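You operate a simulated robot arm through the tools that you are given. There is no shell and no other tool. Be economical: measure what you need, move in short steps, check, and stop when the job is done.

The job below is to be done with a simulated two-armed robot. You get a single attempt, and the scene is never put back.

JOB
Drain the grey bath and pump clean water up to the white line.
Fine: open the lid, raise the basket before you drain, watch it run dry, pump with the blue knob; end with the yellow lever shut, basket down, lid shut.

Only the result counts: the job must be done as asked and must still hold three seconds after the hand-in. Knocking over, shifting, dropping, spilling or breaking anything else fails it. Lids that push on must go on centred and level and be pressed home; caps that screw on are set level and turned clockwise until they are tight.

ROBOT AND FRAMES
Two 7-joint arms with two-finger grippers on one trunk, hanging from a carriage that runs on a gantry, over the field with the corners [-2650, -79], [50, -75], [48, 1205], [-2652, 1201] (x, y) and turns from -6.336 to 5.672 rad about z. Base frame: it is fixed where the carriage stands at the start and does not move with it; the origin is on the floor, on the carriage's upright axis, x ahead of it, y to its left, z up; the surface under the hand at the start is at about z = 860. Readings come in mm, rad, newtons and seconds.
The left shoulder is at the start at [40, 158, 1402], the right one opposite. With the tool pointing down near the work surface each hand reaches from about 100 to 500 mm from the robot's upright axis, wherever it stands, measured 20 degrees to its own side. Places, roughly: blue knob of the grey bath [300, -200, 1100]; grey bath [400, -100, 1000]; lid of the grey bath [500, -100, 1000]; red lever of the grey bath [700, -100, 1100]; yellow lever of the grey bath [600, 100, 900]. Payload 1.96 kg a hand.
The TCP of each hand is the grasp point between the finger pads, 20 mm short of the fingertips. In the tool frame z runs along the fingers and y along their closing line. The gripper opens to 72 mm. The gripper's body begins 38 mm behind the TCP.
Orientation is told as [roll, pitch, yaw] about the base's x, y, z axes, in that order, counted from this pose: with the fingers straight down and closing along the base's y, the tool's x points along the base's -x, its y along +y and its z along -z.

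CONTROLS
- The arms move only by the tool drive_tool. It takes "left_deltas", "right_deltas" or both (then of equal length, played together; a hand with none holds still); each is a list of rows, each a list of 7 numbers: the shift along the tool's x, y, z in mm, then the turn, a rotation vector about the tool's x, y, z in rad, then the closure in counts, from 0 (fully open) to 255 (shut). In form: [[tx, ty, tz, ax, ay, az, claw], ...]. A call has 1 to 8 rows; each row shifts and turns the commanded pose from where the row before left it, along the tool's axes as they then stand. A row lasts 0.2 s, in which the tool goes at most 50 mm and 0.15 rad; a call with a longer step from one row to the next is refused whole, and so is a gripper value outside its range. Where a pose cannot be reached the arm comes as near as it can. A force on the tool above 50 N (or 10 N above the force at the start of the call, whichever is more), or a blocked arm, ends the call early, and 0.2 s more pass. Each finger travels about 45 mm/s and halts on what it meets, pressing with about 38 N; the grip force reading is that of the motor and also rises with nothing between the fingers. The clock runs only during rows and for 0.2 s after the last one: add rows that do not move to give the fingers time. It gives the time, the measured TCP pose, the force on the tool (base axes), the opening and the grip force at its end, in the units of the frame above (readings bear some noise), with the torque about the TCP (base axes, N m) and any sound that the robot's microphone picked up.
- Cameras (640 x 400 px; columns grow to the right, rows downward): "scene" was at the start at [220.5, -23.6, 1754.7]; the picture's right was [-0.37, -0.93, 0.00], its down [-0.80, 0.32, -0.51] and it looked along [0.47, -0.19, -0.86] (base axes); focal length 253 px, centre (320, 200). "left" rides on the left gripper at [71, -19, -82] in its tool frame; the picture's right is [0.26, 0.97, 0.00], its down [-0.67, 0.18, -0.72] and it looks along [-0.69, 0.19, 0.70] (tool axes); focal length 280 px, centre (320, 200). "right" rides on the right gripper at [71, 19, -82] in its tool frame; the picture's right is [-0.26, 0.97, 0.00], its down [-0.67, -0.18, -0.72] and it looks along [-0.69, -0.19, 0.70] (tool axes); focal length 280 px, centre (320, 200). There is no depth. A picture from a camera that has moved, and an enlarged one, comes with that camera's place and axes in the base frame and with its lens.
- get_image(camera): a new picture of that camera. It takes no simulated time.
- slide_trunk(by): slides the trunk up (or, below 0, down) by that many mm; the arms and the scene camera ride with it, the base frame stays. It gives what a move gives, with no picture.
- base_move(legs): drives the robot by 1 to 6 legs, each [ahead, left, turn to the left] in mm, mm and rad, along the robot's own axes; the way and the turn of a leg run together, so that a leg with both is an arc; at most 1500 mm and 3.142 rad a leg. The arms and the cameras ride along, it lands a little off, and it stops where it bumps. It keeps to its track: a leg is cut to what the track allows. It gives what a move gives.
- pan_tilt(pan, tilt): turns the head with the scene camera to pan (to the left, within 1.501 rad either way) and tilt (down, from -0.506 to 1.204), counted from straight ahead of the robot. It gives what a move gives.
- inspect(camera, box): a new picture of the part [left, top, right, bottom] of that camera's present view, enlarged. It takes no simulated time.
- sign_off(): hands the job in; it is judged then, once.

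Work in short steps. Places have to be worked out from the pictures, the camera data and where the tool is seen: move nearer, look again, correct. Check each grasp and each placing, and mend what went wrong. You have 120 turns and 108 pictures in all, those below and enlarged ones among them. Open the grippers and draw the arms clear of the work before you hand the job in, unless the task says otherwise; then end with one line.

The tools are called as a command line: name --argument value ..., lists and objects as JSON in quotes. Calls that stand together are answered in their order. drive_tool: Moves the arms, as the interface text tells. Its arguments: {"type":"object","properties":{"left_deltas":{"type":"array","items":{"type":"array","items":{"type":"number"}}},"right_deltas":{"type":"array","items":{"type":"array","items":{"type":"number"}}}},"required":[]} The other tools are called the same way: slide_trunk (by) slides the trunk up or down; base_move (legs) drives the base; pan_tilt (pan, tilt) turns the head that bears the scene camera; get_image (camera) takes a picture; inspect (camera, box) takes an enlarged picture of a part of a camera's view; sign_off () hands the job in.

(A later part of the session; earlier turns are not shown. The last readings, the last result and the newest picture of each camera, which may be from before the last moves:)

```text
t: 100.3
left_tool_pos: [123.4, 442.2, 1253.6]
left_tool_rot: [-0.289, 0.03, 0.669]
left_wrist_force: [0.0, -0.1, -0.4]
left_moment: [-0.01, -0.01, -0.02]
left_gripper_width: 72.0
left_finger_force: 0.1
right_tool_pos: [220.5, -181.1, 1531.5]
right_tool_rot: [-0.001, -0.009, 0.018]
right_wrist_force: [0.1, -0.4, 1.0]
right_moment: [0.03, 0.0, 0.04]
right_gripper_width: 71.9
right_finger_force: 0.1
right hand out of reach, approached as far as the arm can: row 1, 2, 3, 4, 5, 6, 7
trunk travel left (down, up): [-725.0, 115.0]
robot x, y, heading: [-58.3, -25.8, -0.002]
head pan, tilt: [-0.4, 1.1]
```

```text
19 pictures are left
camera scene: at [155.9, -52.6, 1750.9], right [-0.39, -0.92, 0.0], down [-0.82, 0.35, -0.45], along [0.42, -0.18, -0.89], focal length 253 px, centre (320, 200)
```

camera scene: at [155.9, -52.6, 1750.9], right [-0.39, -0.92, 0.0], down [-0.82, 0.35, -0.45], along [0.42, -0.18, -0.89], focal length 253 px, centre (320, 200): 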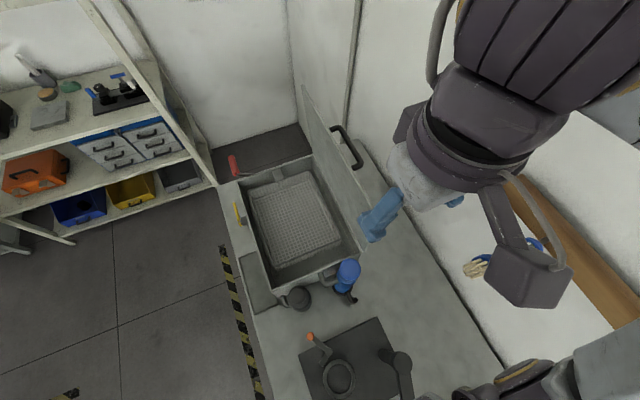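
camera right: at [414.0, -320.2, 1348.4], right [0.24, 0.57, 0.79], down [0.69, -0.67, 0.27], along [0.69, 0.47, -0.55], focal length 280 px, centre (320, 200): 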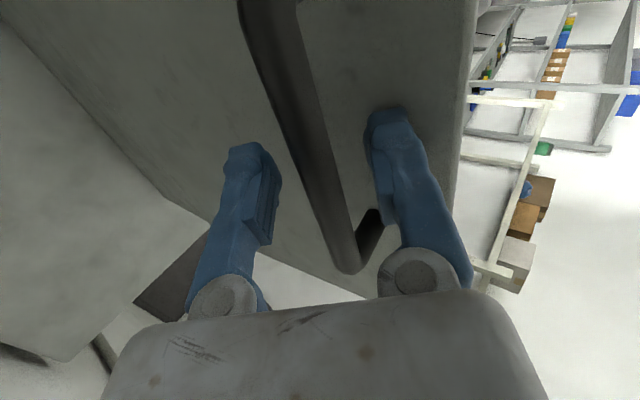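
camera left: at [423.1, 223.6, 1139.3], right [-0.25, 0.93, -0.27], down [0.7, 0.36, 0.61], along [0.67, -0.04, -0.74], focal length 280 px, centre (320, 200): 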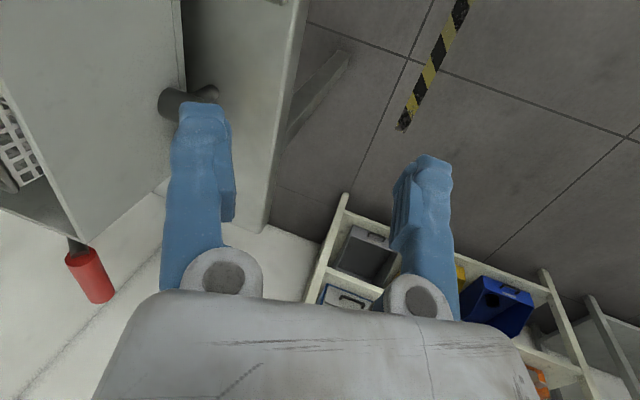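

The arm is stuck at a folded limit; the knob would be best at ~400 mm ahead, 20° right. I back the base 100 mm more and lead the hand forward-outward first.

base_move --legs '[[-100, 0, 0]]'

drive_tool --right_deltas '[[-40, -20, 0, 0, 0, 0, 0], [-40, -20, 0, 0, 0, 0, 0], [-35, -15, 25, 0, 0, 0, 0], [-10, 0, 45, 0, 0, 0, 0], [0, 0, 45, 0, 0, 0, 0], [0, 0, 45, 0, 0, 0, 0], [0, 0, 45, 0, 0, 0, 0]]'

```text
t: 101.5
left_tool_pos: [21.8, 442.6, 1254.5]
left_tool_rot: [-0.289, 0.031, 0.669]
left_wrist_force: [0.0, 0.7, -0.2]
left_moment: [0.01, 0.03, 0.02]
left_gripper_width: 71.8
left_finger_force: 0.1
right_tool_pos: [121.3, -179.0, 1532.0]
right_tool_rot: [-0.002, -0.009, 0.019]
right_wrist_force: [-0.6, -0.3, -0.8]
right_moment: [-0.01, 0.04, 0.01]
right_gripper_width: 72.2
right_finger_force: 0.1
trunk travel left (down, up): [-725.0, 115.0]
robot x, y, heading: [-160.3, -31.1, 0.004]
head pan, tilt: [-0.4, 1.1]
```

```text
t: 103.1
left_tool_pos: [23.1, 444.1, 1254.6]
left_tool_rot: [-0.289, 0.031, 0.667]
left_wrist_force: [0.6, 0.0, -0.3]
left_moment: [0.0, -0.01, -0.01]
left_gripper_width: 71.7
left_finger_force: 0.0
right_tool_pos: [248.4, -232.1, 1326.8]
right_tool_rot: [0.001, -0.011, 0.015]
right_wrist_force: [0.2, 0.2, -0.6]
right_moment: [0.01, 0.02, 0.03]
right_gripper_width: 72.1
right_finger_force: 0.1
trunk travel left (down, up): [-725.0, 115.0]
robot x, y, heading: [-158.7, -30.4, -0.002]
head pan, tilt: [-0.4, 1.1]
```

Free again. I move over the knob and down to z≈1180.

drive_tool --right_deltas '[[0, 28, 30, 0, 0, 0, 0], [0, 27, 40, 0, 0, 0, 0], [0, 0, 45, 0, 0, 0, 0], [0, 0, 32, 0, 0, 0, 0], [0, 0, 0, 0, 0, 0, 0]]'

get_image --camera "right"

inspect --camera "scene" --box '[220, 120, 420, 320]'

```text
t: 104.3
left_tool_pos: [22.7, 443.4, 1255.0]
left_tool_rot: [-0.29, 0.031, 0.669]
left_wrist_force: [1.0, 0.0, -0.7]
left_moment: [0.03, 0.04, -0.01]
left_gripper_width: 71.8
left_finger_force: 0.1
right_tool_pos: [250.1, -176.2, 1180.1]
right_tool_rot: [-0.003, -0.009, 0.018]
right_wrist_force: [1.4, 0.2, -0.1]
right_moment: [0.0, 0.01, -0.02]
right_gripper_width: 72.0
right_finger_force: 0.0
trunk travel left (down, up): [-725.0, 115.0]
robot x, y, heading: [-156.8, -30.3, -0.002]
head pan, tilt: [-0.4, 1.1]
```

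```text
18 pictures are left
camera right: at [178.0, -158.6, 1261.8], right [0.24, 0.97, 0.0], down [0.67, -0.17, 0.72], along [0.7, -0.18, -0.69], focal length 280 px, centre (320, 200)
```

right: 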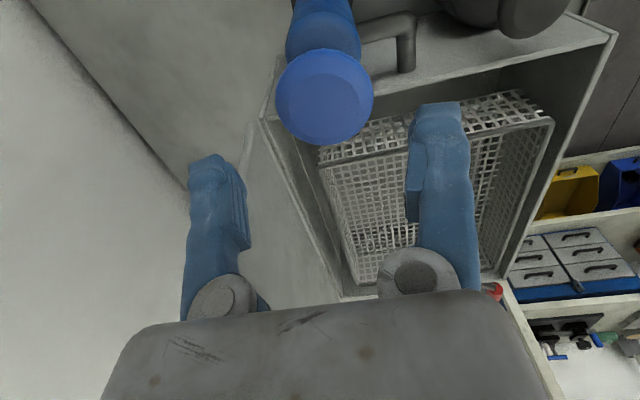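

```text
2.00 times, centred on (320, 220) of scene
camera zoom: at [56.6, -52.5, 1750.9], right [-0.39, -0.92, 0.0], down [-0.82, 0.35, -0.45], along [0.42, -0.18, -0.89], focal length 506 px, centre (320, 160)
```

zoom: 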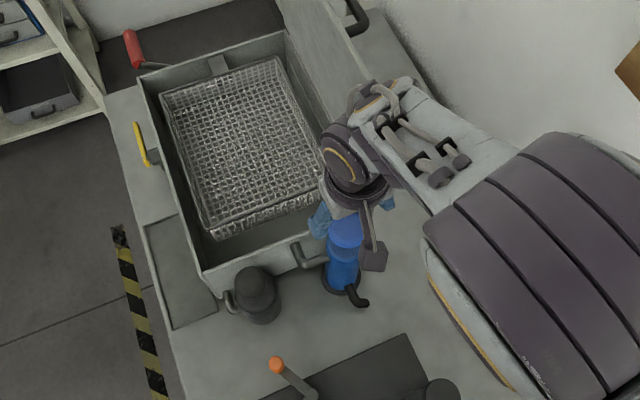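

The knob (Ø≈54 mm) is centred under the hand at (250,−175). I descend 73 mm and close on its rim.

drive_tool --right_deltas '[[0, 1, 36, 0, 0, 0, 0], [0, 0, 37, 0, 0, 0, 0], [0, 0, 0, 0, 0, 0, 60], [0, 0, 0, 0, 0, 0, 160], [0, 0, 0, 0, 0, 0, 255], [0, 0, 0, 0, 0, 0, 255]]'

get_image --camera "right"

```text
t: 105.7
left_tool_pos: [23.2, 443.9, 1254.1]
left_tool_rot: [-0.29, 0.032, 0.666]
left_wrist_force: [0.4, -0.1, 0.3]
left_moment: [0.02, 0.0, 0.02]
left_gripper_width: 72.2
left_finger_force: 0.1
right_tool_pos: [249.1, -175.7, 1106.7]
right_tool_rot: [0.001, -0.007, 0.019]
right_wrist_force: [-2.6, 10.7, 0.3]
right_moment: [-0.04, 0.1, 0.41]
right_gripper_width: 59.0
right_finger_force: 39.5
trunk travel left (down, up): [-725.0, 115.0]
robot x, y, heading: [-159.3, -31.5, 0.001]
head pan, tilt: [-0.4, 1.1]
```

```text
16 pictures are left
camera right: at [178.1, -156.8, 1188.8], right [0.24, 0.97, 0.0], down [0.67, -0.17, 0.72], along [0.7, -0.17, -0.69], focal length 280 px, centre (320, 200)
```

right: 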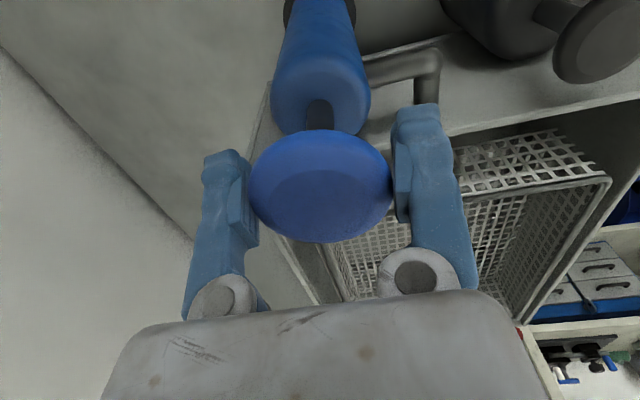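

Firm grip on the knob (59 mm). I push it down as a trial stroke.

drive_tool --right_deltas '[[0, 0, 12, 0, 0, 0, 255], [0, 0, 12, 0, 0, 0, 255], [0, 0, 12, 0, 0, 0, 255], [0, 0, 12, 0, 0, 0, 255], [0, 0, 0, 0, 0, 0, 255]]'

```text
t: 106.5
left_tool_pos: [22.5, 443.0, 1253.9]
left_tool_rot: [-0.29, 0.029, 0.668]
left_wrist_force: [0.4, -0.4, 0.1]
left_moment: [0.04, -0.01, -0.01]
left_gripper_width: 72.1
left_finger_force: 0.1
right_tool_pos: [250.9, -173.4, 1075.8]
right_tool_rot: [0.005, -0.007, 0.019]
right_wrist_force: [-15.5, 6.7, 39.4]
right_moment: [0.21, 0.29, -0.28]
right_gripper_width: 59.2
right_finger_force: 39.9
trunk travel left (down, up): [-725.0, 115.0]
robot x, y, heading: [-158.6, -29.1, 0.003]
head pan, tilt: [-0.4, 1.1]
stopped in row 4 (right hand): the force on the tool passed its limit at 74 N (the readings are from after the stop); the commanded pose is now the measured one
```

It went down ~31 mm to a stop. I pull it back up to find the top of the stroke.

drive_tool --right_deltas '[[0, 0, -12, 0, 0, 0, 255], [0, 0, -12, 0, 0, 0, 255], [0, 0, -12, 0, 0, 0, 255], [0, 0, 0, 0, 0, 0, 255]]'

get_image --camera "right"

```text
t: 107.5
left_tool_pos: [22.7, 443.8, 1254.2]
left_tool_rot: [-0.29, 0.031, 0.668]
left_wrist_force: [-0.5, 0.3, 0.9]
left_moment: [0.0, 0.04, 0.04]
left_gripper_width: 72.0
left_finger_force: 0.1
right_tool_pos: [249.4, -175.4, 1110.7]
right_tool_rot: [0.002, -0.007, 0.018]
right_wrist_force: [4.3, 6.7, -25.4]
right_moment: [-0.13, 0.03, 0.05]
right_gripper_width: 58.9
right_finger_force: 40.6
trunk travel left (down, up): [-725.0, 115.0]
robot x, y, heading: [-159.5, -32.6, 0.003]
head pan, tilt: [-0.4, 1.1]
```

```text
15 pictures are left
camera right: at [178.2, -156.9, 1192.4], right [0.24, 0.97, 0.0], down [0.67, -0.17, 0.72], along [0.7, -0.17, -0.69], focal length 280 px, centre (320, 200)
```

right: 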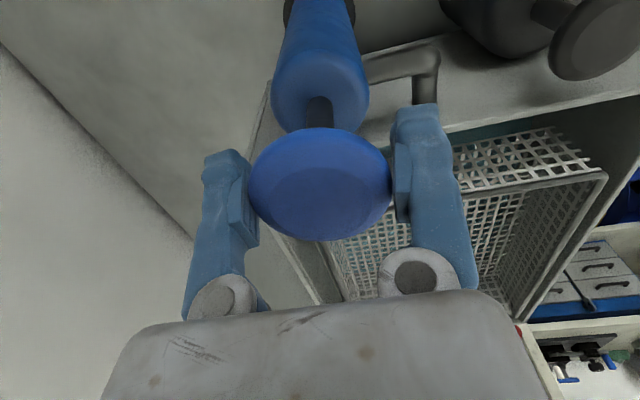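

The pump works (bluish clean water appears) with a stroke z≈1076–1108. I bring the left hand to where its camera sees the gauge between its fingers.

drive_tool --left_deltas '[[0, 0, 0, -0.145, 0, 0, 0], [0, 0, 0, -0.145, 0, 0, 0], [-3, -44, 18, 0, 0, 0, 0], [-3, -44, 18, 0, 0, 0, 0], [-3, -44, 18, 0, 0, 0, 0], [-3, -44, 18, 0, 0, 0, 0], [-3, -44, 18, 0, 0, 0, 0], [-3, -44, 16, 0, 0, 0, 0]]' --right_deltas '[[0, 0, 3, 0, 0, 0, 255], [0, 0, 0, 0, 0, 0, 255], [0, 0, 0, 0, 0, 0, 255], [0, 0, 0, 0, 0, 0, 255], [0, 0, 0, 0, 0, 0, 255], [0, 0, 0, 0, 0, 0, 255], [0, 0, 0, 0, 0, 0, 255], [0, 0, 0, 0, 0, 0, 255]]'

drive_tool --left_deltas '[[0, 0, 0, 0, 0, 0.149, 0], [0, 0, 0, 0, 0, 0.149, 0], [0, 0, 0, 0, 0, 0.149, 0], [0, 0, 0, 0, 0, 0.149, 0], [0, 0, 0, 0, 0, 0.149, 0], [0, 0, 0, 0, 0, 0.149, 0], [0, 0, 0, 0, 0, 0.149, 0], [0, 0, 0, 0, 0, 0.149, 0]]'

drive_tool --left_deltas '[[0, 0, 0, 0, 0, 0.149, 0], [0, 0, 0, 0, 0, 0.149, 0], [0, 0, 0, 0, 0, 0.149, 0], [0, 0, 0, 0, 0, 0.11, 0], [0, 0, 0, 0, 0, 0, 0]]'

get_image --camera "left"

```text
t: 109.3
left_tool_pos: [197.7, 246.6, 1147.0]
left_tool_rot: [0.002, 0.029, 0.67]
left_wrist_force: [0.1, -0.2, 0.6]
left_moment: [-0.01, 0.03, 0.02]
left_gripper_width: 72.1
left_finger_force: 0.1
right_tool_pos: [249.8, -174.1, 1109.2]
right_tool_rot: [0.003, -0.007, 0.019]
right_wrist_force: [-5.9, 8.5, 0.3]
right_moment: [0.15, 0.01, 0.04]
right_gripper_width: 58.4
right_finger_force: 40.0
trunk travel left (down, up): [-725.0, 115.0]
robot x, y, heading: [-160.2, -28.0, -0.002]
head pan, tilt: [-0.4, 1.1]
```

```text
t: 111.1
left_tool_pos: [197.3, 246.4, 1148.2]
left_tool_rot: [-0.029, 0.013, -0.527]
left_wrist_force: [-0.4, 0.3, -0.3]
left_moment: [0.02, -0.03, -0.01]
left_gripper_width: 72.0
left_finger_force: 0.1
right_tool_pos: [248.7, -175.4, 1108.1]
right_tool_rot: [0.003, -0.008, 0.021]
right_wrist_force: [-6.2, 10.2, 1.3]
right_moment: [-0.05, -0.08, 0.07]
right_gripper_width: 58.3
right_finger_force: 40.2
trunk travel left (down, up): [-725.0, 115.0]
robot x, y, heading: [-160.8, -25.7, 0.005]
head pan, tilt: [-0.4, 1.1]
```

```text
t: 112.3
left_tool_pos: [197.1, 247.2, 1147.8]
left_tool_rot: [-0.029, -0.005, -1.08]
left_wrist_force: [-0.4, -0.3, 1.1]
left_moment: [-0.04, 0.0, 0.0]
left_gripper_width: 71.9
left_finger_force: 0.1
right_tool_pos: [249.5, -174.3, 1108.3]
right_tool_rot: [0.003, -0.007, 0.02]
right_wrist_force: [-5.5, 10.2, 1.0]
right_moment: [-0.1, -0.06, 0.09]
right_gripper_width: 58.3
right_finger_force: 39.9
trunk travel left (down, up): [-725.0, 115.0]
robot x, y, heading: [-156.0, -28.0, -0.003]
head pan, tilt: [-0.4, 1.1]
```

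```text
14 pictures are left
camera left: at [149.2, 301.5, 1229.1], right [0.73, 0.68, -0.03], down [0.5, -0.5, 0.71], along [0.47, -0.53, -0.7], focal length 280 px, centre (320, 200)
```

left: 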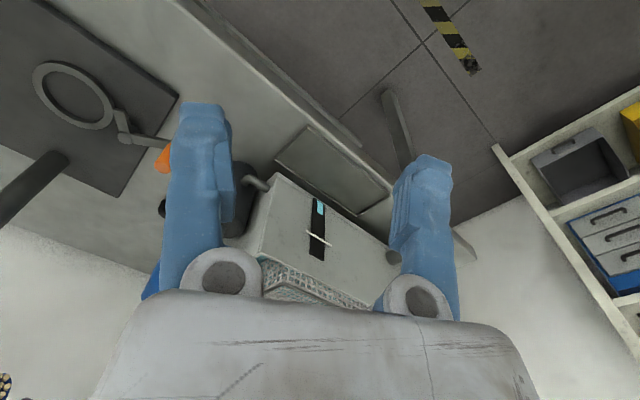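

inspect --camera "left" --box '[295, 185, 345, 265]'

```text
5.00 times, centred on (320, 225) of left
camera zoom: at [149.2, 301.5, 1229.1], right [0.73, 0.68, -0.03], down [0.5, -0.5, 0.71], along [0.47, -0.53, -0.7], focal length 1402 px, centre (320, 75)
```

zoom: 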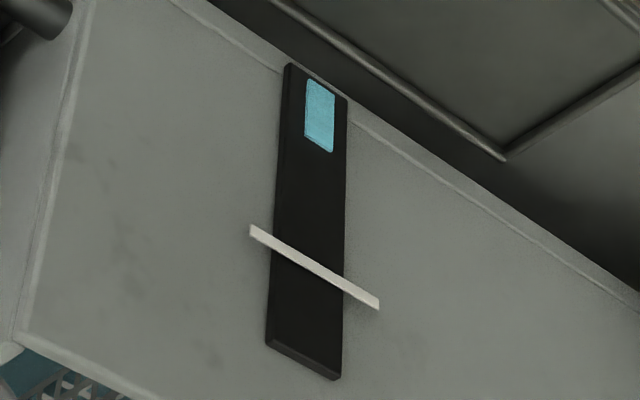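

One stroke raised clean water to about a third of the white line. I make a second full stroke.

drive_tool --right_deltas '[[0, 0, 11, 0, 0, 0, 255], [0, 0, 11, 0, 0, 0, 255], [0, 0, 10, 0, 0, 0, 255], [0, 0, 0, 0, 0, 0, 255], [0, 0, -11, 0, 0, 0, 255], [0, 0, -11, 0, 0, 0, 255], [0, 0, -10, 0, 0, 0, 255], [0, 0, 0, 0, 0, 0, 255]]'

inspect --camera "left" --box '[295, 185, 345, 265]'

```text
t: 113.2
left_tool_pos: [197.6, 245.5, 1147.8]
left_tool_rot: [-0.03, -0.004, -1.081]
left_wrist_force: [0.3, 0.3, 0.5]
left_moment: [0.01, 0.02, -0.02]
left_gripper_width: 72.0
left_finger_force: 0.0
right_tool_pos: [249.4, -174.8, 1078.5]
right_tool_rot: [0.003, -0.005, 0.022]
right_wrist_force: [-15.6, 4.4, 33.2]
right_moment: [-0.1, -0.08, -0.39]
right_gripper_width: 58.0
right_finger_force: 40.4
trunk travel left (down, up): [-725.0, 115.0]
robot x, y, heading: [-159.3, -26.7, -0.0]
head pan, tilt: [-0.4, 1.1]
stopped in row 4 (right hand): the force on the tool passed its limit at 53 N (the readings are from after the stop); the commanded pose is now the measured one
```

```text
5.00 times, centred on (320, 225) of left
camera zoom: at [148.9, 300.2, 1229.3], right [0.73, 0.68, -0.03], down [0.5, -0.5, 0.71], along [0.47, -0.53, -0.7], focal length 1402 px, centre (320, 75)
```

zoom: 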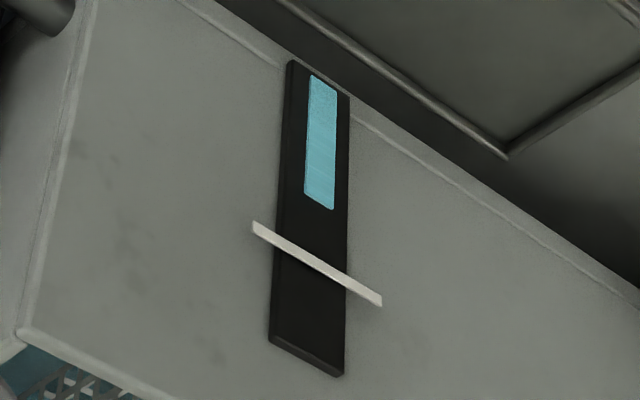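

Each downstroke adds ~60 px; the line needs about one more. I pull up and push down partway (24 mm), then check.

drive_tool --right_deltas '[[0, 0, -11, 0, 0, 0, 255], [0, 0, -11, 0, 0, 0, 255], [0, 0, -9, 0, 0, 0, 255], [0, 0, 0, 0, 0, 0, 255], [0, 0, 12, 0, 0, 0, 255], [0, 0, 12, 0, 0, 0, 255], [0, 0, 0, 0, 0, 0, 255]]'

inspect --camera "left" --box '[295, 185, 345, 265]'

```text
t: 114.8
left_tool_pos: [196.3, 246.0, 1148.3]
left_tool_rot: [-0.031, -0.004, -1.081]
left_wrist_force: [0.3, -0.6, 0.1]
left_moment: [0.0, 0.01, 0.0]
left_gripper_width: 72.0
left_finger_force: 0.0
right_tool_pos: [249.7, -173.5, 1083.9]
right_tool_rot: [0.002, -0.007, 0.018]
right_wrist_force: [-9.4, 6.4, 7.3]
right_moment: [-0.08, -0.09, -0.06]
right_gripper_width: 58.1
right_finger_force: 40.1
trunk travel left (down, up): [-725.0, 115.0]
robot x, y, heading: [-162.7, -28.0, -0.004]
head pan, tilt: [-0.4, 1.1]
```

```text
5.00 times, centred on (320, 225) of left
camera zoom: at [148.8, 300.6, 1228.9], right [0.73, 0.68, -0.03], down [0.5, -0.5, 0.71], along [0.47, -0.53, -0.7], focal length 1402 px, centre (320, 75)
```

zoom: 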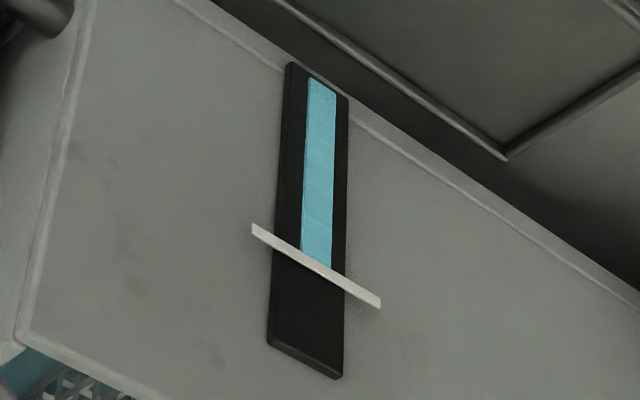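

The level now touches the line's lower edge. I push 3 mm more to bring it to the line's middle, then check.

drive_tool --right_deltas '[[0, 0, 3, 0, 0, 0, 255], [0, 0, 0, 0, 0, 0, 255]]'

inspect --camera "left" --box '[305, 215, 335, 255]'

```text
t: 115.4
left_tool_pos: [197.2, 246.3, 1146.7]
left_tool_rot: [-0.03, -0.005, -1.079]
left_wrist_force: [0.5, 0.1, -0.1]
left_moment: [-0.02, -0.01, -0.01]
left_gripper_width: 72.0
left_finger_force: 0.1
right_tool_pos: [249.4, -175.4, 1080.8]
right_tool_rot: [0.002, -0.007, 0.019]
right_wrist_force: [-9.7, 4.7, 7.3]
right_moment: [-0.1, -0.15, 0.05]
right_gripper_width: 58.1
right_finger_force: 40.5
trunk travel left (down, up): [-725.0, 115.0]
robot x, y, heading: [-157.4, -29.3, 0.0]
head pan, tilt: [-0.4, 1.1]
```

```text
10.00 times, centred on (320, 235) of left
camera zoom: at [148.7, 300.6, 1228.9], right [0.73, 0.68, -0.03], down [0.5, -0.5, 0.71], along [0.47, -0.53, -0.7], focal length 2804 px, centre (320, -150)
```

zoom: 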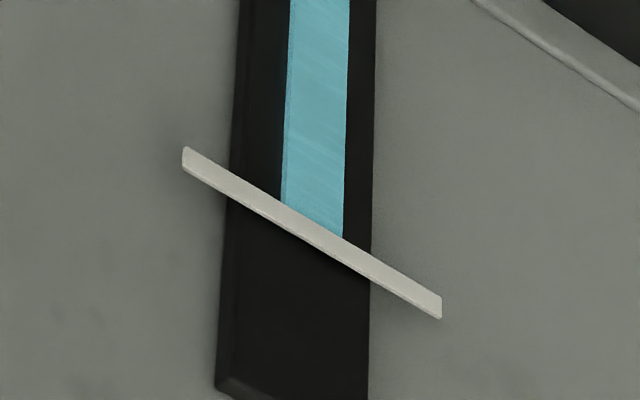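

Water reaches the line with nothing beyond it; since the line stands proud and I look from above, true level may be a couple of mm low. I add 2 mm of stroke.

drive_tool --right_deltas '[[0, 0, 2, 0, 0, 0, 255], [0, 0, 0, 0, 0, 0, 255]]'

inspect --camera "left" --box '[305, 215, 335, 255]'

```text
t: 116.0
left_tool_pos: [197.5, 246.9, 1148.0]
left_tool_rot: [-0.031, -0.005, -1.08]
left_wrist_force: [-0.6, 0.2, 0.1]
left_moment: [-0.01, 0.03, 0.0]
left_gripper_width: 72.1
left_finger_force: 0.1
right_tool_pos: [250.1, -175.1, 1080.7]
right_tool_rot: [0.001, -0.005, 0.017]
right_wrist_force: [-10.4, 4.1, 10.6]
right_moment: [-0.07, -0.17, 0.14]
right_gripper_width: 57.8
right_finger_force: 40.2
trunk travel left (down, up): [-725.0, 115.0]
robot x, y, heading: [-161.8, -31.8, -0.001]
head pan, tilt: [-0.4, 1.1]
```

```text
10.00 times, centred on (320, 235) of left
camera zoom: at [148.8, 300.4, 1228.9], right [0.73, 0.68, -0.03], down [0.5, -0.5, 0.71], along [0.47, -0.53, -0.7], focal length 2804 px, centre (320, -150)
```

zoom: 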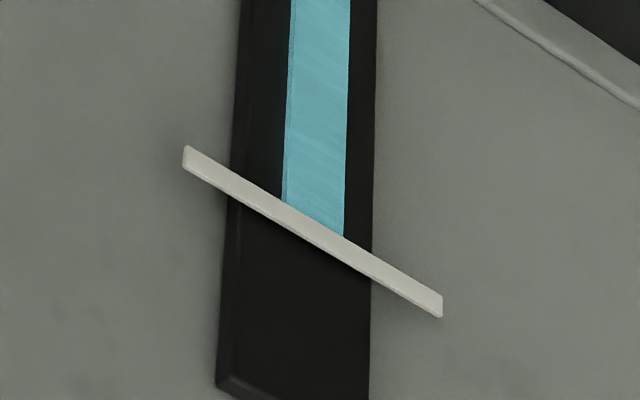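

The level is right at the line, nothing showing past it. I release the knob and raise the right hand, while the left hand rises and turns back.

drive_tool --left_deltas '[[0, 0, -15, 0, 0, -0.147, 0], [0, 0, -15, 0, 0, -0.147, 0], [0, 0, -15, 0, 0, -0.147, 0], [0, 0, -15, 0, 0, -0.147, 0], [0, 0, -15, 0, 0, -0.147, 0], [0, 0, -15, 0, 0, -0.147, 0], [0, 0, -15, 0, 0, -0.147, 0], [0, 0, -15, 0, 0, -0.147, 0]]' --right_deltas '[[0, 0, 0, 0, 0, 0, 0], [0, 0, 0, 0, 0, 0, 0], [0, 0, -30, 0, 0, 0, 0], [0, 0, -45, 0, 0, 0, 0], [0, 0, -45, 0, 0, 0, 0], [0, 0, -45, 0, 0, 0, 0], [0, 0, -45, 0, 0, 0, 0], [0, 0, -45, 0, 0, 0, 0]]'

drive_tool --left_deltas '[[0, 0, 0, 0, 0, -0.147, 0], [0, 0, 0, 0, 0, -0.147, 0], [0, 0, 0, 0, 0, 0, 0], [0, 0, 0, 0, 0, 0, 0], [0, 0, 0, 0, 0, 0, 0], [0, 0, 0, 0, 0, 0, 0], [0, 0, 0, 0, 0, 0, 0]]' --right_deltas '[[0, -15, -45, 0, 0, 0, 0], [0, -15, -45, 0, 0, 0, 0], [20, -10, -40, 0, 0, 0, 0], [35, 8, -30, 0, 0, 0, 0], [35, 8, -20, 0, 0, 0, 0], [30, 5, -10, 0, 0, 0, 0], [0, 0, 0, 0, 0, 0, 0]]'

```text
t: 117.8
left_tool_pos: [201.1, 247.5, 1266.8]
left_tool_rot: [-0.017, 0.024, 0.1]
left_wrist_force: [0.6, -0.1, -0.9]
left_moment: [0.03, 0.01, 0.0]
left_gripper_width: 71.9
left_finger_force: 0.0
right_tool_pos: [248.3, -174.6, 1335.0]
right_tool_rot: [0.003, -0.008, 0.019]
right_wrist_force: [0.0, -1.1, -0.4]
right_moment: [0.02, 0.04, -0.01]
right_gripper_width: 71.7
right_finger_force: 0.1
trunk travel left (down, up): [-725.0, 115.0]
robot x, y, heading: [-159.3, -33.5, 0.002]
head pan, tilt: [-0.4, 1.1]
```

```text
t: 119.4
left_tool_pos: [199.9, 247.8, 1267.6]
left_tool_rot: [-0.01, 0.028, 0.388]
left_wrist_force: [0.5, 0.2, -0.1]
left_moment: [-0.02, -0.02, -0.04]
left_gripper_width: 72.2
left_finger_force: 0.1
right_tool_pos: [174.3, -202.0, 1509.5]
right_tool_rot: [0.002, -0.005, 0.019]
right_wrist_force: [0.1, 0.5, 0.3]
right_moment: [-0.02, -0.01, 0.05]
right_gripper_width: 72.0
right_finger_force: 0.0
right hand out of reach, approached as far as the arm can: row 4, 5, 6
trunk travel left (down, up): [-725.0, 115.0]
robot x, y, heading: [-159.9, -31.2, -0.004]
head pan, tilt: [-0.4, 1.1]
```

Both hands are clear. I drive forward again and turn right to the earlier pose for the red lever.

base_move --legs '[[210, 0, 0], [0, 0, -0.694]]'

```text
t: 122.9
left_tool_pos: [502.9, -46.1, 1266.9]
left_tool_rot: [-0.009, 0.029, -0.304]
left_wrist_force: [0.6, -0.3, -0.3]
left_moment: [-0.02, -0.01, 0.03]
left_gripper_width: 72.1
left_finger_force: 0.0
right_tool_pos: [194.8, -375.9, 1507.8]
right_tool_rot: [0.0, -0.005, -0.674]
right_wrist_force: [-0.5, -0.7, -0.3]
right_moment: [0.05, 0.01, 0.0]
right_gripper_width: 72.0
right_finger_force: 0.0
trunk travel left (down, up): [-725.0, 115.0]
robot x, y, heading: [48.9, -27.1, -0.695]
head pan, tilt: [-0.4, 1.1]
```

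Now I tilt the left tool (pitch −0.5, so its camera will clear the rim) and lower the trunk 80 mm for reach.

drive_tool --left_deltas '[[0, 0, 0, 0, -0.1325, 0, 0], [0, 0, 0, 0, -0.1325, 0, 0], [0, 0, 0, 0, -0.1325, 0, 0], [0, 0, 0, 0, -0.1325, 0, 0], [0, 0, 0, 0, 0, 0, 0]]'

slide_trunk --by -80

drive_tool --left_deltas '[[-20, 27, 25, 0, 0, 0, 0], [-20, 27, 25, 0, 0, 0, 0], [-20, 27, 25, 0, 0, 0, 0], [-20, 27, 25, 0, 0, 0, 0], [-20, 27, 25, 0, 0, 0, 0], [0, 0, 0, 0, 0, 0, 0]]'

get_image --camera "left"

```text
t: 124.1
left_tool_pos: [502.2, -46.5, 1267.7]
left_tool_rot: [-0.008, -0.504, -0.3]
left_wrist_force: [0.0, -0.2, -0.7]
left_moment: [0.04, 0.02, 0.02]
left_gripper_width: 72.0
left_finger_force: 0.1
right_tool_pos: [194.7, -376.1, 1509.0]
right_tool_rot: [0.002, -0.004, -0.673]
right_wrist_force: [1.1, 0.0, 0.0]
right_moment: [0.0, 0.0, 0.04]
right_gripper_width: 72.0
right_finger_force: 0.0
trunk travel left (down, up): [-725.0, 115.0]
robot x, y, heading: [52.4, -29.4, -0.695]
head pan, tilt: [-0.4, 1.1]
```

```text
t: 125.2
left_tool_pos: [502.2, -45.8, 1188.4]
left_tool_rot: [-0.008, -0.502, -0.298]
left_wrist_force: [0.0, 0.1, 0.0]
left_moment: [-0.04, 0.02, 0.01]
left_gripper_width: 72.3
left_finger_force: 0.1
right_tool_pos: [195.6, -375.2, 1427.8]
right_tool_rot: [0.002, -0.005, -0.675]
right_wrist_force: [-0.5, -0.3, -1.2]
right_moment: [0.02, -0.04, 0.01]
right_gripper_width: 72.1
right_finger_force: 0.0
trunk travel left (down, up): [-645.0, 195.0]
robot x, y, heading: [49.7, -29.7, -0.693]
head pan, tilt: [-0.4, 1.1]
```

```text
t: 126.6
left_tool_pos: [683.9, 37.2, 1124.1]
left_tool_rot: [-0.011, -0.502, -0.301]
left_wrist_force: [0.7, 0.0, 0.0]
left_moment: [-0.01, -0.01, 0.0]
left_gripper_width: 71.9
left_finger_force: 0.1
right_tool_pos: [194.5, -375.7, 1428.9]
right_tool_rot: [0.002, -0.004, -0.673]
right_wrist_force: [0.5, -0.5, -0.3]
right_moment: [0.0, 0.01, -0.03]
right_gripper_width: 72.0
right_finger_force: 0.2
trunk travel left (down, up): [-645.0, 195.0]
robot x, y, heading: [46.9, -27.9, -0.697]
head pan, tilt: [-0.4, 1.1]
```

```text
8 pictures are left
camera left: at [581.7, 49.1, 1160.4], right [0.07, 0.99, -0.13], down [0.29, 0.11, 0.95], along [0.95, -0.11, -0.28], focal length 280 px, centre (320, 200)
```

left: 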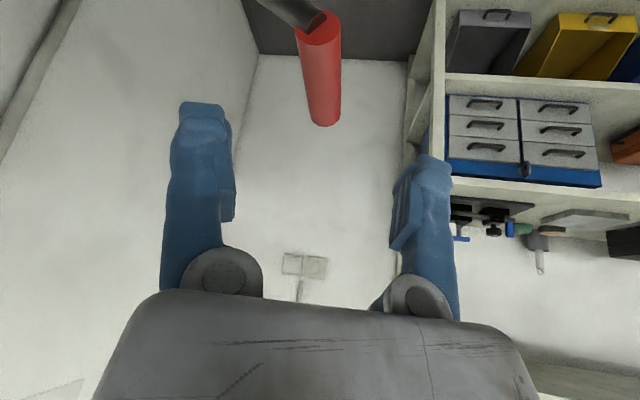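

The red grip sits at (y 21, z 1032). I advance 100 mm along the tool and close on it.

drive_tool --left_deltas '[[0, -0.6, 35, 0, 0, 0, 0], [0, -0.6, 35, 0, 0, 0, 0], [0, -0.5, 30, 0, 0, 0, 0], [0, 0, 0, 0, 0, 0, 130], [0, 0, 0, 0, 0, 0, 255], [0, 0, 0, 0, 0, 0, 255], [0, 0, 0, 0, 0, 0, 255]]'

```text
t: 128.2
left_tool_pos: [729.7, 22.9, 1035.9]
left_tool_rot: [-0.007, -0.5, -0.297]
left_wrist_force: [-0.1, 9.0, 1.5]
left_moment: [0.1, 0.3, 0.93]
left_gripper_width: 25.2
left_finger_force: 31.4
right_tool_pos: [195.1, -375.9, 1428.1]
right_tool_rot: [0.004, -0.007, -0.672]
right_wrist_force: [-0.5, -0.1, -0.3]
right_moment: [0.01, -0.01, 0.0]
right_gripper_width: 72.0
right_finger_force: 0.0
trunk travel left (down, up): [-645.0, 195.0]
robot x, y, heading: [47.4, -30.2, -0.689]
head pan, tilt: [-0.4, 1.1]
```

Gripped. I swing the lever back along its arc (first half).

drive_tool --left_deltas '[[-8.0, -12.5, -6.6, 0, 0, 0, 255], [-7.6, -9.5, -7.9, 0, 0, 0, 255], [-7.4, -10.4, -6.9, 0, 0, 0, 255], [-7.1, -11.3, -5.7, 0, 0, 0, 255], [-6.7, -11.9, -4.6, 0, 0, 0, 255], [-6.3, -12.7, -3.3, 0, 0, 0, 255], [-5.8, -13.1, -2.1, 0, 0, 0, 255]]'

```text
t: 129.8
left_tool_pos: [727.7, -64.6, 1093.2]
left_tool_rot: [-0.008, -0.502, -0.299]
left_wrist_force: [19.7, -0.7, -25.1]
left_moment: [0.23, -0.27, 1.28]
left_gripper_width: 24.8
left_finger_force: 39.6
right_tool_pos: [195.3, -375.9, 1427.3]
right_tool_rot: [0.003, -0.007, -0.675]
right_wrist_force: [0.1, -0.1, -0.7]
right_moment: [0.01, 0.03, 0.02]
right_gripper_width: 72.3
right_finger_force: 0.1
trunk travel left (down, up): [-645.0, 195.0]
robot x, y, heading: [46.6, -32.2, -0.696]
head pan, tilt: [-0.4, 1.1]
```

Moving fine with slight outward strain; I trim 2 mm lower and continue to the end.

drive_tool --left_deltas '[[-4.2, -13.6, 1.1, 0, 0, 0, 255], [-4.5, -13.8, 0.5, 0, 0, 0, 255], [-3.9, -13.8, 1.8, 0, 0, 0, 255], [-3.2, -13.8, 3, 0, 0, 0, 255], [-2.4, -13.6, 4.3, 0, 0, 0, 255], [-1.7, -13.4, 5.5, 0, 0, 0, 255], [-0.4, -6, 2.7, 0, 0, 0, 255], [0, 0, 0, 0, 0, 0, 255]]'

get_image --camera "scene"

```text
t: 131.6
left_tool_pos: [728.5, -151.2, 1088.5]
left_tool_rot: [-0.005, -0.501, -0.298]
left_wrist_force: [-2.7, 23.8, 7.4]
left_moment: [-0.08, 1.07, 1.45]
left_gripper_width: 23.4
left_finger_force: 40.1
right_tool_pos: [193.9, -373.2, 1427.6]
right_tool_rot: [0.005, -0.003, -0.671]
right_wrist_force: [-0.1, 0.1, -0.6]
right_moment: [0.02, 0.01, 0.0]
right_gripper_width: 72.1
right_finger_force: 0.0
trunk travel left (down, up): [-645.0, 195.0]
robot x, y, heading: [49.9, -27.8, -0.693]
head pan, tilt: [-0.4, 1.1]
```

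```text
7 pictures are left
camera scene: at [198.5, -184.2, 1670.7], right [-0.89, -0.46, 0.0], down [-0.41, 0.79, -0.45], along [0.21, -0.4, -0.89], focal length 253 px, centre (320, 200)
```

scene: 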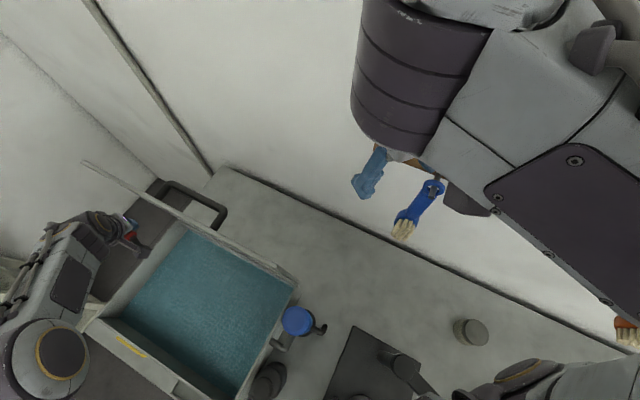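

The lever is back on its stop and the basket is under clean water. I release and withdraw the left hand the way it came.

drive_tool --left_deltas '[[0, 0, 0, 0, 0, 0, 0], [0, 0, 0, 0, 0, 0, 0], [0, 0, -48, 0, 0, 0, 0], [0, 0, -48, 0, 0, 0, 0], [25.7, 6.8, -35.4, 0, 0, 0, 0], [25.7, 6.8, -35.4, 0, 0, 0, 0], [25.7, 6.8, -35.4, 0, 0, 0, 0], [25.7, 6.8, -35.4, 0, 0, 0, 0]]'

slide_trunk --by 80

```text
t: 133.4
left_tool_pos: [540.9, -66.9, 1246.1]
left_tool_rot: [-0.01, -0.504, -0.3]
left_wrist_force: [0.5, 0.0, -0.2]
left_moment: [-0.01, -0.01, -0.01]
left_gripper_width: 72.0
left_finger_force: 0.0
right_tool_pos: [195.1, -375.2, 1428.9]
right_tool_rot: [0.003, -0.005, -0.673]
right_wrist_force: [-0.2, 0.5, -0.1]
right_moment: [-0.01, -0.05, -0.02]
right_gripper_width: 72.1
right_finger_force: 0.0
trunk travel left (down, up): [-645.0, 195.0]
robot x, y, heading: [48.6, -28.3, -0.701]
head pan, tilt: [-0.4, 1.1]
```

```text
t: 134.6
left_tool_pos: [541.2, -68.0, 1326.4]
left_tool_rot: [-0.01, -0.502, -0.3]
left_wrist_force: [0.0, 0.3, 0.3]
left_moment: [0.03, -0.01, 0.0]
left_gripper_width: 72.1
left_finger_force: 0.1
right_tool_pos: [194.9, -376.0, 1508.1]
right_tool_rot: [0.001, -0.003, -0.673]
right_wrist_force: [0.0, -0.5, -0.4]
right_moment: [0.04, -0.03, 0.0]
right_gripper_width: 72.1
right_finger_force: 0.1
trunk travel left (down, up): [-725.0, 115.0]
robot x, y, heading: [43.6, -32.3, -0.691]
head pan, tilt: [-0.4, 1.1]
```

Now I turn the base back to heading 0 and shift to the place used for opening the lid.

base_move --legs '[[0, 0, 0.694], [0, 30, 0]]'

drive_tool --right_deltas '[[-25, -20, 5, -0.0875, 0, 0, 0], [-25, -25, 5, -0.0875, 0, 0, 0], [-25, -30, 5, -0.0875, 0, 0, 0], [-25, -30, 5, -0.0875, 0, 0, 0], [0, 0, 0, 0, 0, 0, 0]]'

```text
t: 137.3
left_tool_pos: [452.3, 286.5, 1325.7]
left_tool_rot: [-0.01, -0.501, 0.394]
left_wrist_force: [-0.1, 0.7, 0.7]
left_moment: [-0.03, 0.01, 0.02]
left_gripper_width: 72.0
left_finger_force: 0.1
right_tool_pos: [383.1, -171.3, 1507.9]
right_tool_rot: [0.001, -0.006, 0.02]
right_wrist_force: [0.7, 0.1, -0.5]
right_moment: [0.03, 0.0, 0.01]
right_gripper_width: 72.1
right_finger_force: 0.0
trunk travel left (down, up): [-725.0, 115.0]
robot x, y, heading: [48.3, -3.6, -0.001]
head pan, tilt: [-0.4, 1.1]
```

```text
t: 138.5
left_tool_pos: [451.9, 287.8, 1325.3]
left_tool_rot: [-0.01, -0.502, 0.396]
left_wrist_force: [0.7, 0.8, -0.2]
left_moment: [-0.04, -0.03, 0.01]
left_gripper_width: 72.0
left_finger_force: 0.2
right_tool_pos: [484.4, -270.0, 1472.8]
right_tool_rot: [0.353, -0.007, 0.019]
right_wrist_force: [0.1, -0.9, -0.5]
right_moment: [-0.03, 0.0, 0.0]
right_gripper_width: 72.2
right_finger_force: 0.0
trunk travel left (down, up): [-725.0, 115.0]
robot x, y, heading: [50.7, 2.4, -0.005]
head pan, tilt: [-0.4, 1.1]
```

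Aligned over the lid's outer side. I descend while tilting the hand, to ~40 mm outside the bar.

drive_tool --right_deltas '[[0, -37.3, 28.9, -0.149, 0, 0, 0], [0, -19.3, 35, -0.149, 0, 0, 0], [0, -24.3, 31.8, -0.149, 0, 0, 0], [0, -28.8, 27.8, -0.149, 0, 0, 0], [0, 0, 0, 0, 0, 0, 0]]'

get_image --camera "right"

```text
t: 139.7
left_tool_pos: [452.4, 286.8, 1326.2]
left_tool_rot: [-0.013, -0.501, 0.395]
left_wrist_force: [-0.6, -0.7, 0.3]
left_moment: [0.0, 0.0, 0.03]
left_gripper_width: 72.0
left_finger_force: 0.0
right_tool_pos: [486.2, -295.7, 1312.9]
right_tool_rot: [0.951, -0.008, 0.02]
right_wrist_force: [-0.4, -0.3, -0.2]
right_moment: [-0.01, 0.0, 0.0]
right_gripper_width: 71.8
right_finger_force: 0.0
trunk travel left (down, up): [-725.0, 115.0]
robot x, y, heading: [49.6, 5.0, 0.004]
head pan, tilt: [-0.4, 1.1]
```

```text
6 pictures are left
camera right: at [416.5, -352.4, 1377.2], right [0.25, 0.57, 0.79], down [0.69, -0.68, 0.27], along [0.68, 0.47, -0.55], focal length 280 px, centre (320, 200)
```

right: 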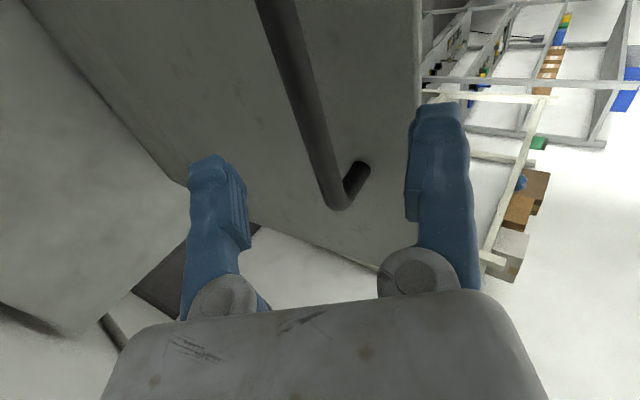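

The bar is between the fingers. I advance 45 mm along the tool and close on it.

drive_tool --right_deltas '[[1, -1.8, 22, 0, 0, 0, 0], [1, -1.8, 22, 0, 0, 0, 0], [0, 0, 0, 0, 0, 0, 130], [0, 0, 0, 0, 0, 0, 255], [0, 0, 0, 0, 0, 0, 255], [0, 0, 0, 0, 0, 0, 255], [0, 0, 0, 0, 0, 0, 255]]'

```text
t: 141.3
left_tool_pos: [452.4, 285.4, 1326.9]
left_tool_rot: [-0.009, -0.501, 0.395]
left_wrist_force: [-0.3, 0.2, -0.2]
left_moment: [0.0, -0.01, 0.01]
left_gripper_width: 72.0
left_finger_force: 0.1
right_tool_pos: [484.1, -263.4, 1286.1]
right_tool_rot: [0.949, -0.005, 0.02]
right_wrist_force: [-2.6, 1.3, 11.5]
right_moment: [-0.01, 0.28, -0.11]
right_gripper_width: 5.9
right_finger_force: 28.0
trunk travel left (down, up): [-725.0, 115.0]
robot x, y, heading: [46.4, -0.6, -0.003]
head pan, tilt: [-0.4, 1.1]
```

Gripped as before. From recorded poses the hinge is at (y −244, z 1036), radius 248.5; I swing the lid down along that arc, first half.

drive_tool --right_deltas '[[0, 15.7, 24.5, 0.05, 0, 0, 255], [0, 13.6, 20.8, 0.05, 0, 0, 255], [0, 12.5, 21.3, 0.05, 0, 0, 255], [0, 11.6, 22, 0.05, 0, 0, 255], [0, 10.3, 22.6, 0.05, 0, 0, 255], [0, 9.3, 23.1, 0.05, 0, 0, 255], [0, 8.1, 23.5, 0.05, 0, 0, 255]]'

```text
t: 142.9
left_tool_pos: [452.3, 286.6, 1326.3]
left_tool_rot: [-0.01, -0.501, 0.392]
left_wrist_force: [0.1, 0.3, -0.1]
left_moment: [0.0, -0.01, -0.01]
left_gripper_width: 72.0
left_finger_force: 0.1
right_tool_pos: [481.3, -95.4, 1234.7]
right_tool_rot: [0.598, -0.006, 0.021]
right_wrist_force: [2.4, -3.6, -8.5]
right_moment: [0.17, 0.06, 0.04]
right_gripper_width: 0.1
right_finger_force: 29.9
trunk travel left (down, up): [-725.0, 115.0]
robot x, y, heading: [51.3, -1.0, -0.004]
head pan, tilt: [-0.4, 1.1]
```

The opening reads 0.1 — the bar may have slipped into the pocket between the fingers. I take a look.

get_image --camera "right"

```text
5 pictures are left
camera right: at [410.5, -127.1, 1313.7], right [0.24, 0.8, 0.54], down [0.68, -0.54, 0.49], along [0.69, 0.25, -0.68], focal length 280 px, centre (320, 200)
```

right: 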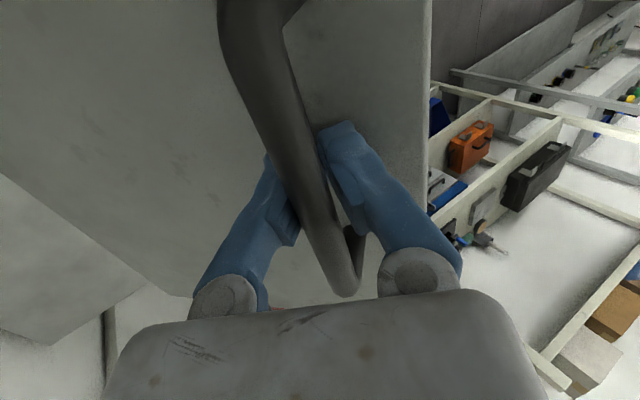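

The lid's bar hangs securely in the closed fingers (hooked). I keep lowering along the arc.

drive_tool --right_deltas '[[0, 6.9, 23.8, 0.05, 0, 0, 255], [0, 5.6, 24.3, 0.05, 0, 0, 255], [0, 4.5, 24.4, 0.05, 0, 0, 255], [0, 3.2, 24.6, 0.05, 0, 0, 255], [0, 2, 24.8, 0.05, 0, 0, 255], [0, 0.7, 24.9, 0.05, 0, 0, 255], [0, -0.4, 20, 0.05, 0, 0, 255]]'

get_image --camera "right"

```text
t: 144.5
left_tool_pos: [452.4, 286.6, 1327.6]
left_tool_rot: [-0.01, -0.502, 0.394]
left_wrist_force: [0.8, 1.2, 0.2]
left_moment: [0.02, 0.01, -0.04]
left_gripper_width: 71.7
left_finger_force: 0.1
right_tool_pos: [480.4, -2.4, 1096.0]
right_tool_rot: [0.25, -0.007, 0.02]
right_wrist_force: [-0.6, 0.3, -0.7]
right_moment: [-0.02, -0.01, -0.02]
right_gripper_width: 0.1
right_finger_force: 30.4
trunk travel left (down, up): [-725.0, 115.0]
robot x, y, heading: [49.5, 3.5, 0.005]
head pan, tilt: [-0.4, 1.1]
```

```text
4 pictures are left
camera right: at [408.8, -6.0, 1181.4], right [0.24, 0.94, 0.24], down [0.68, -0.34, 0.65], along [0.69, 0.0, -0.72], focal length 280 px, centre (320, 200)
```

right: 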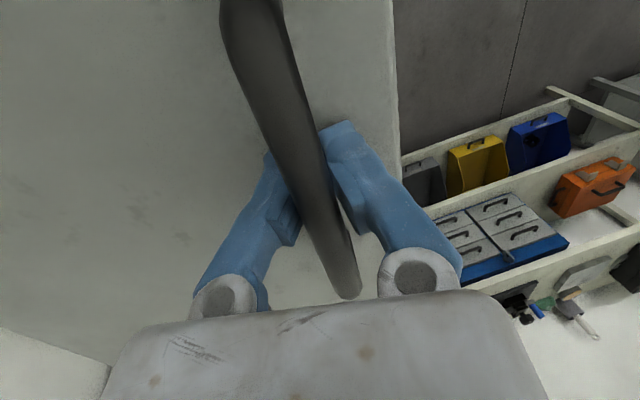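

The lid is ~0.14 rad from closed and stays put (hinge friction). I open the fingers, lift off the bar, and close them to press from above.

drive_tool --right_deltas '[[0, 0, 0, 0, 0, 0, 0], [0, 0, 0, 0, 0, 0, 0], [0, 0, -30, 0, 0, 0, 0], [0, 0, -35, 0, 0, 0, 0], [0, 12, 0, 0, 0, 0, 150], [0, 0, 0, 0, 0, 0, 255], [0, 0, 0, 0, 0, 0, 255], [0, 0, 0, 0, 0, 0, 255]]'

```text
t: 146.3
left_tool_pos: [451.9, 286.3, 1326.0]
left_tool_rot: [-0.01, -0.502, 0.394]
left_wrist_force: [0.4, 0.2, 0.1]
left_moment: [-0.04, 0.02, -0.06]
left_gripper_width: 71.8
left_finger_force: 0.0
right_tool_pos: [479.1, -7.5, 1161.5]
right_tool_rot: [0.25, -0.005, 0.02]
right_wrist_force: [0.2, -0.1, 0.9]
right_moment: [0.01, -0.01, -0.02]
right_gripper_width: 0.0
right_finger_force: 13.6
trunk travel left (down, up): [-725.0, 115.0]
robot x, y, heading: [47.6, 0.1, 0.002]
head pan, tilt: [-0.4, 1.1]
```

The closed tips are right over the bar. I press down until the lid is home.

drive_tool --right_deltas '[[0, -2, 9.9, 0, 0, 0, 255], [0, -2, 9.9, 0, 0, 0, 255], [0, -1.5, 9.9, 0, 0, 0, 255], [0, -1.5, 9.9, 0, 0, 0, 255], [0, -1.5, 9.9, 0, 0, 0, 255], [0, -1.5, 9.9, 0, 0, 0, 255], [0, -1.5, 9.9, 0, 0, 0, 255]]'

get_image --camera "right"

```text
t: 147.8
left_tool_pos: [452.4, 284.3, 1326.2]
left_tool_rot: [-0.01, -0.502, 0.393]
left_wrist_force: [-0.1, 0.7, -0.1]
left_moment: [0.02, 0.03, 0.0]
left_gripper_width: 72.2
left_finger_force: 0.1
right_tool_pos: [481.4, -4.6, 1103.5]
right_tool_rot: [0.25, -0.011, 0.015]
right_wrist_force: [-9.7, -11.1, 28.3]
right_moment: [-0.07, 0.16, -0.1]
right_gripper_width: 6.1
right_finger_force: 30.0
trunk travel left (down, up): [-725.0, 115.0]
robot x, y, heading: [47.8, 0.4, 0.002]
head pan, tilt: [-0.4, 1.1]
stopped in row 7 (right hand): the force on the tool passed its limit at 68 N (the readings are from after the stop); the commanded pose is now the measured one
```

```text
3 pictures are left
camera right: at [411.2, -7.3, 1187.0], right [0.24, 0.94, 0.24], down [0.67, -0.34, 0.65], along [0.7, 0.0, -0.72], focal length 280 px, centre (320, 200)
```

right: 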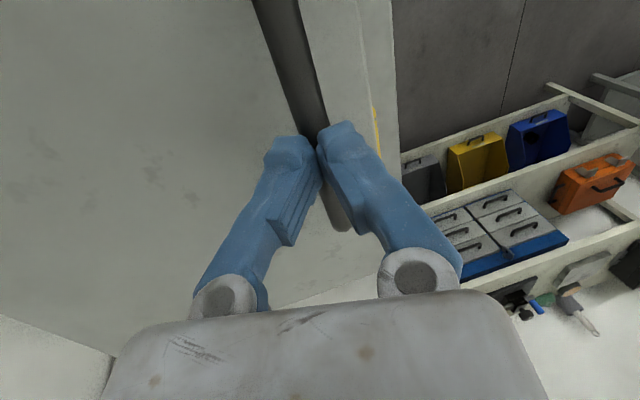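

The bar is back at z≈1072 as at the start: the lid is home. I open the fingers and lift straight off.

drive_tool --right_deltas '[[0, 0, 0, 0, 0, 0, 100], [0, 0, 0, 0, 0, 0, 0], [0, 0, 0, 0, 0, 0, 0], [0, 0, -40, 0, 0, 0, 0], [0, 0, -45, 0, 0, 0, 0], [0, 0, -45, 0, 0, 0, 0], [0, 0, -45, 0, 0, 0, 0], [0, 0, -45, 0, 0, 0, 0]]'

drive_tool --right_deltas '[[0, -45, -10, 0, 0, 0, 0], [0, -45, -10, 0, 0, 0, 0], [0, -45, -10, 0, 0, 0, 0], [0, -45, -10, 0, 0, 0, 0], [0, -20, 0, 0, 0, 0, 0], [0, 0, 0, 0, 0, 0, 0]]'

get_image --camera "scene"

```text
t: 149.6
left_tool_pos: [452.6, 286.3, 1326.3]
left_tool_rot: [-0.01, -0.502, 0.393]
left_wrist_force: [0.4, -0.4, -0.3]
left_moment: [0.02, 0.0, -0.01]
left_gripper_width: 72.1
left_finger_force: 0.0
right_tool_pos: [477.9, -57.5, 1313.4]
right_tool_rot: [0.251, -0.01, 0.019]
right_wrist_force: [0.5, 0.4, 0.6]
right_moment: [-0.03, -0.02, 0.01]
right_gripper_width: 71.9
right_finger_force: 0.1
trunk travel left (down, up): [-725.0, 115.0]
robot x, y, heading: [49.8, 1.0, -0.002]
head pan, tilt: [-0.4, 1.1]
```

```text
t: 151.0
left_tool_pos: [451.8, 286.9, 1326.2]
left_tool_rot: [-0.011, -0.501, 0.391]
left_wrist_force: [0.5, 0.1, -0.2]
left_moment: [0.0, -0.04, -0.01]
left_gripper_width: 72.1
left_finger_force: 0.1
right_tool_pos: [484.5, -260.6, 1302.5]
right_tool_rot: [0.251, -0.009, 0.018]
right_wrist_force: [0.2, -0.8, -0.4]
right_moment: [0.01, 0.03, 0.0]
right_gripper_width: 72.0
right_finger_force: 0.1
trunk travel left (down, up): [-725.0, 115.0]
robot x, y, heading: [46.7, 0.6, -0.0]
head pan, tilt: [-0.4, 1.1]
```

```text
2 pictures are left
camera scene: at [264.4, -22.9, 1750.9], right [-0.39, -0.92, 0.0], down [-0.82, 0.35, -0.45], along [0.42, -0.18, -0.89], focal length 253 px, centre (320, 200)
```

scene: 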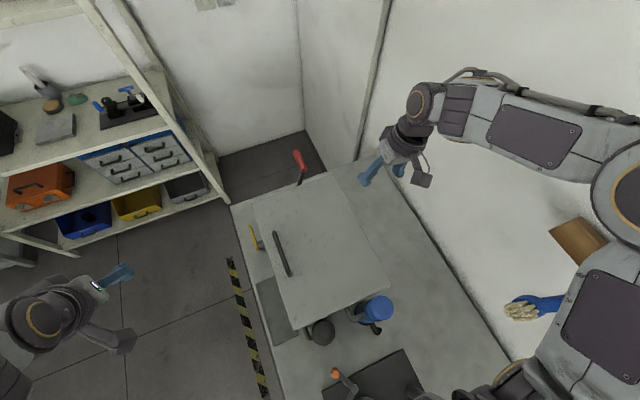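

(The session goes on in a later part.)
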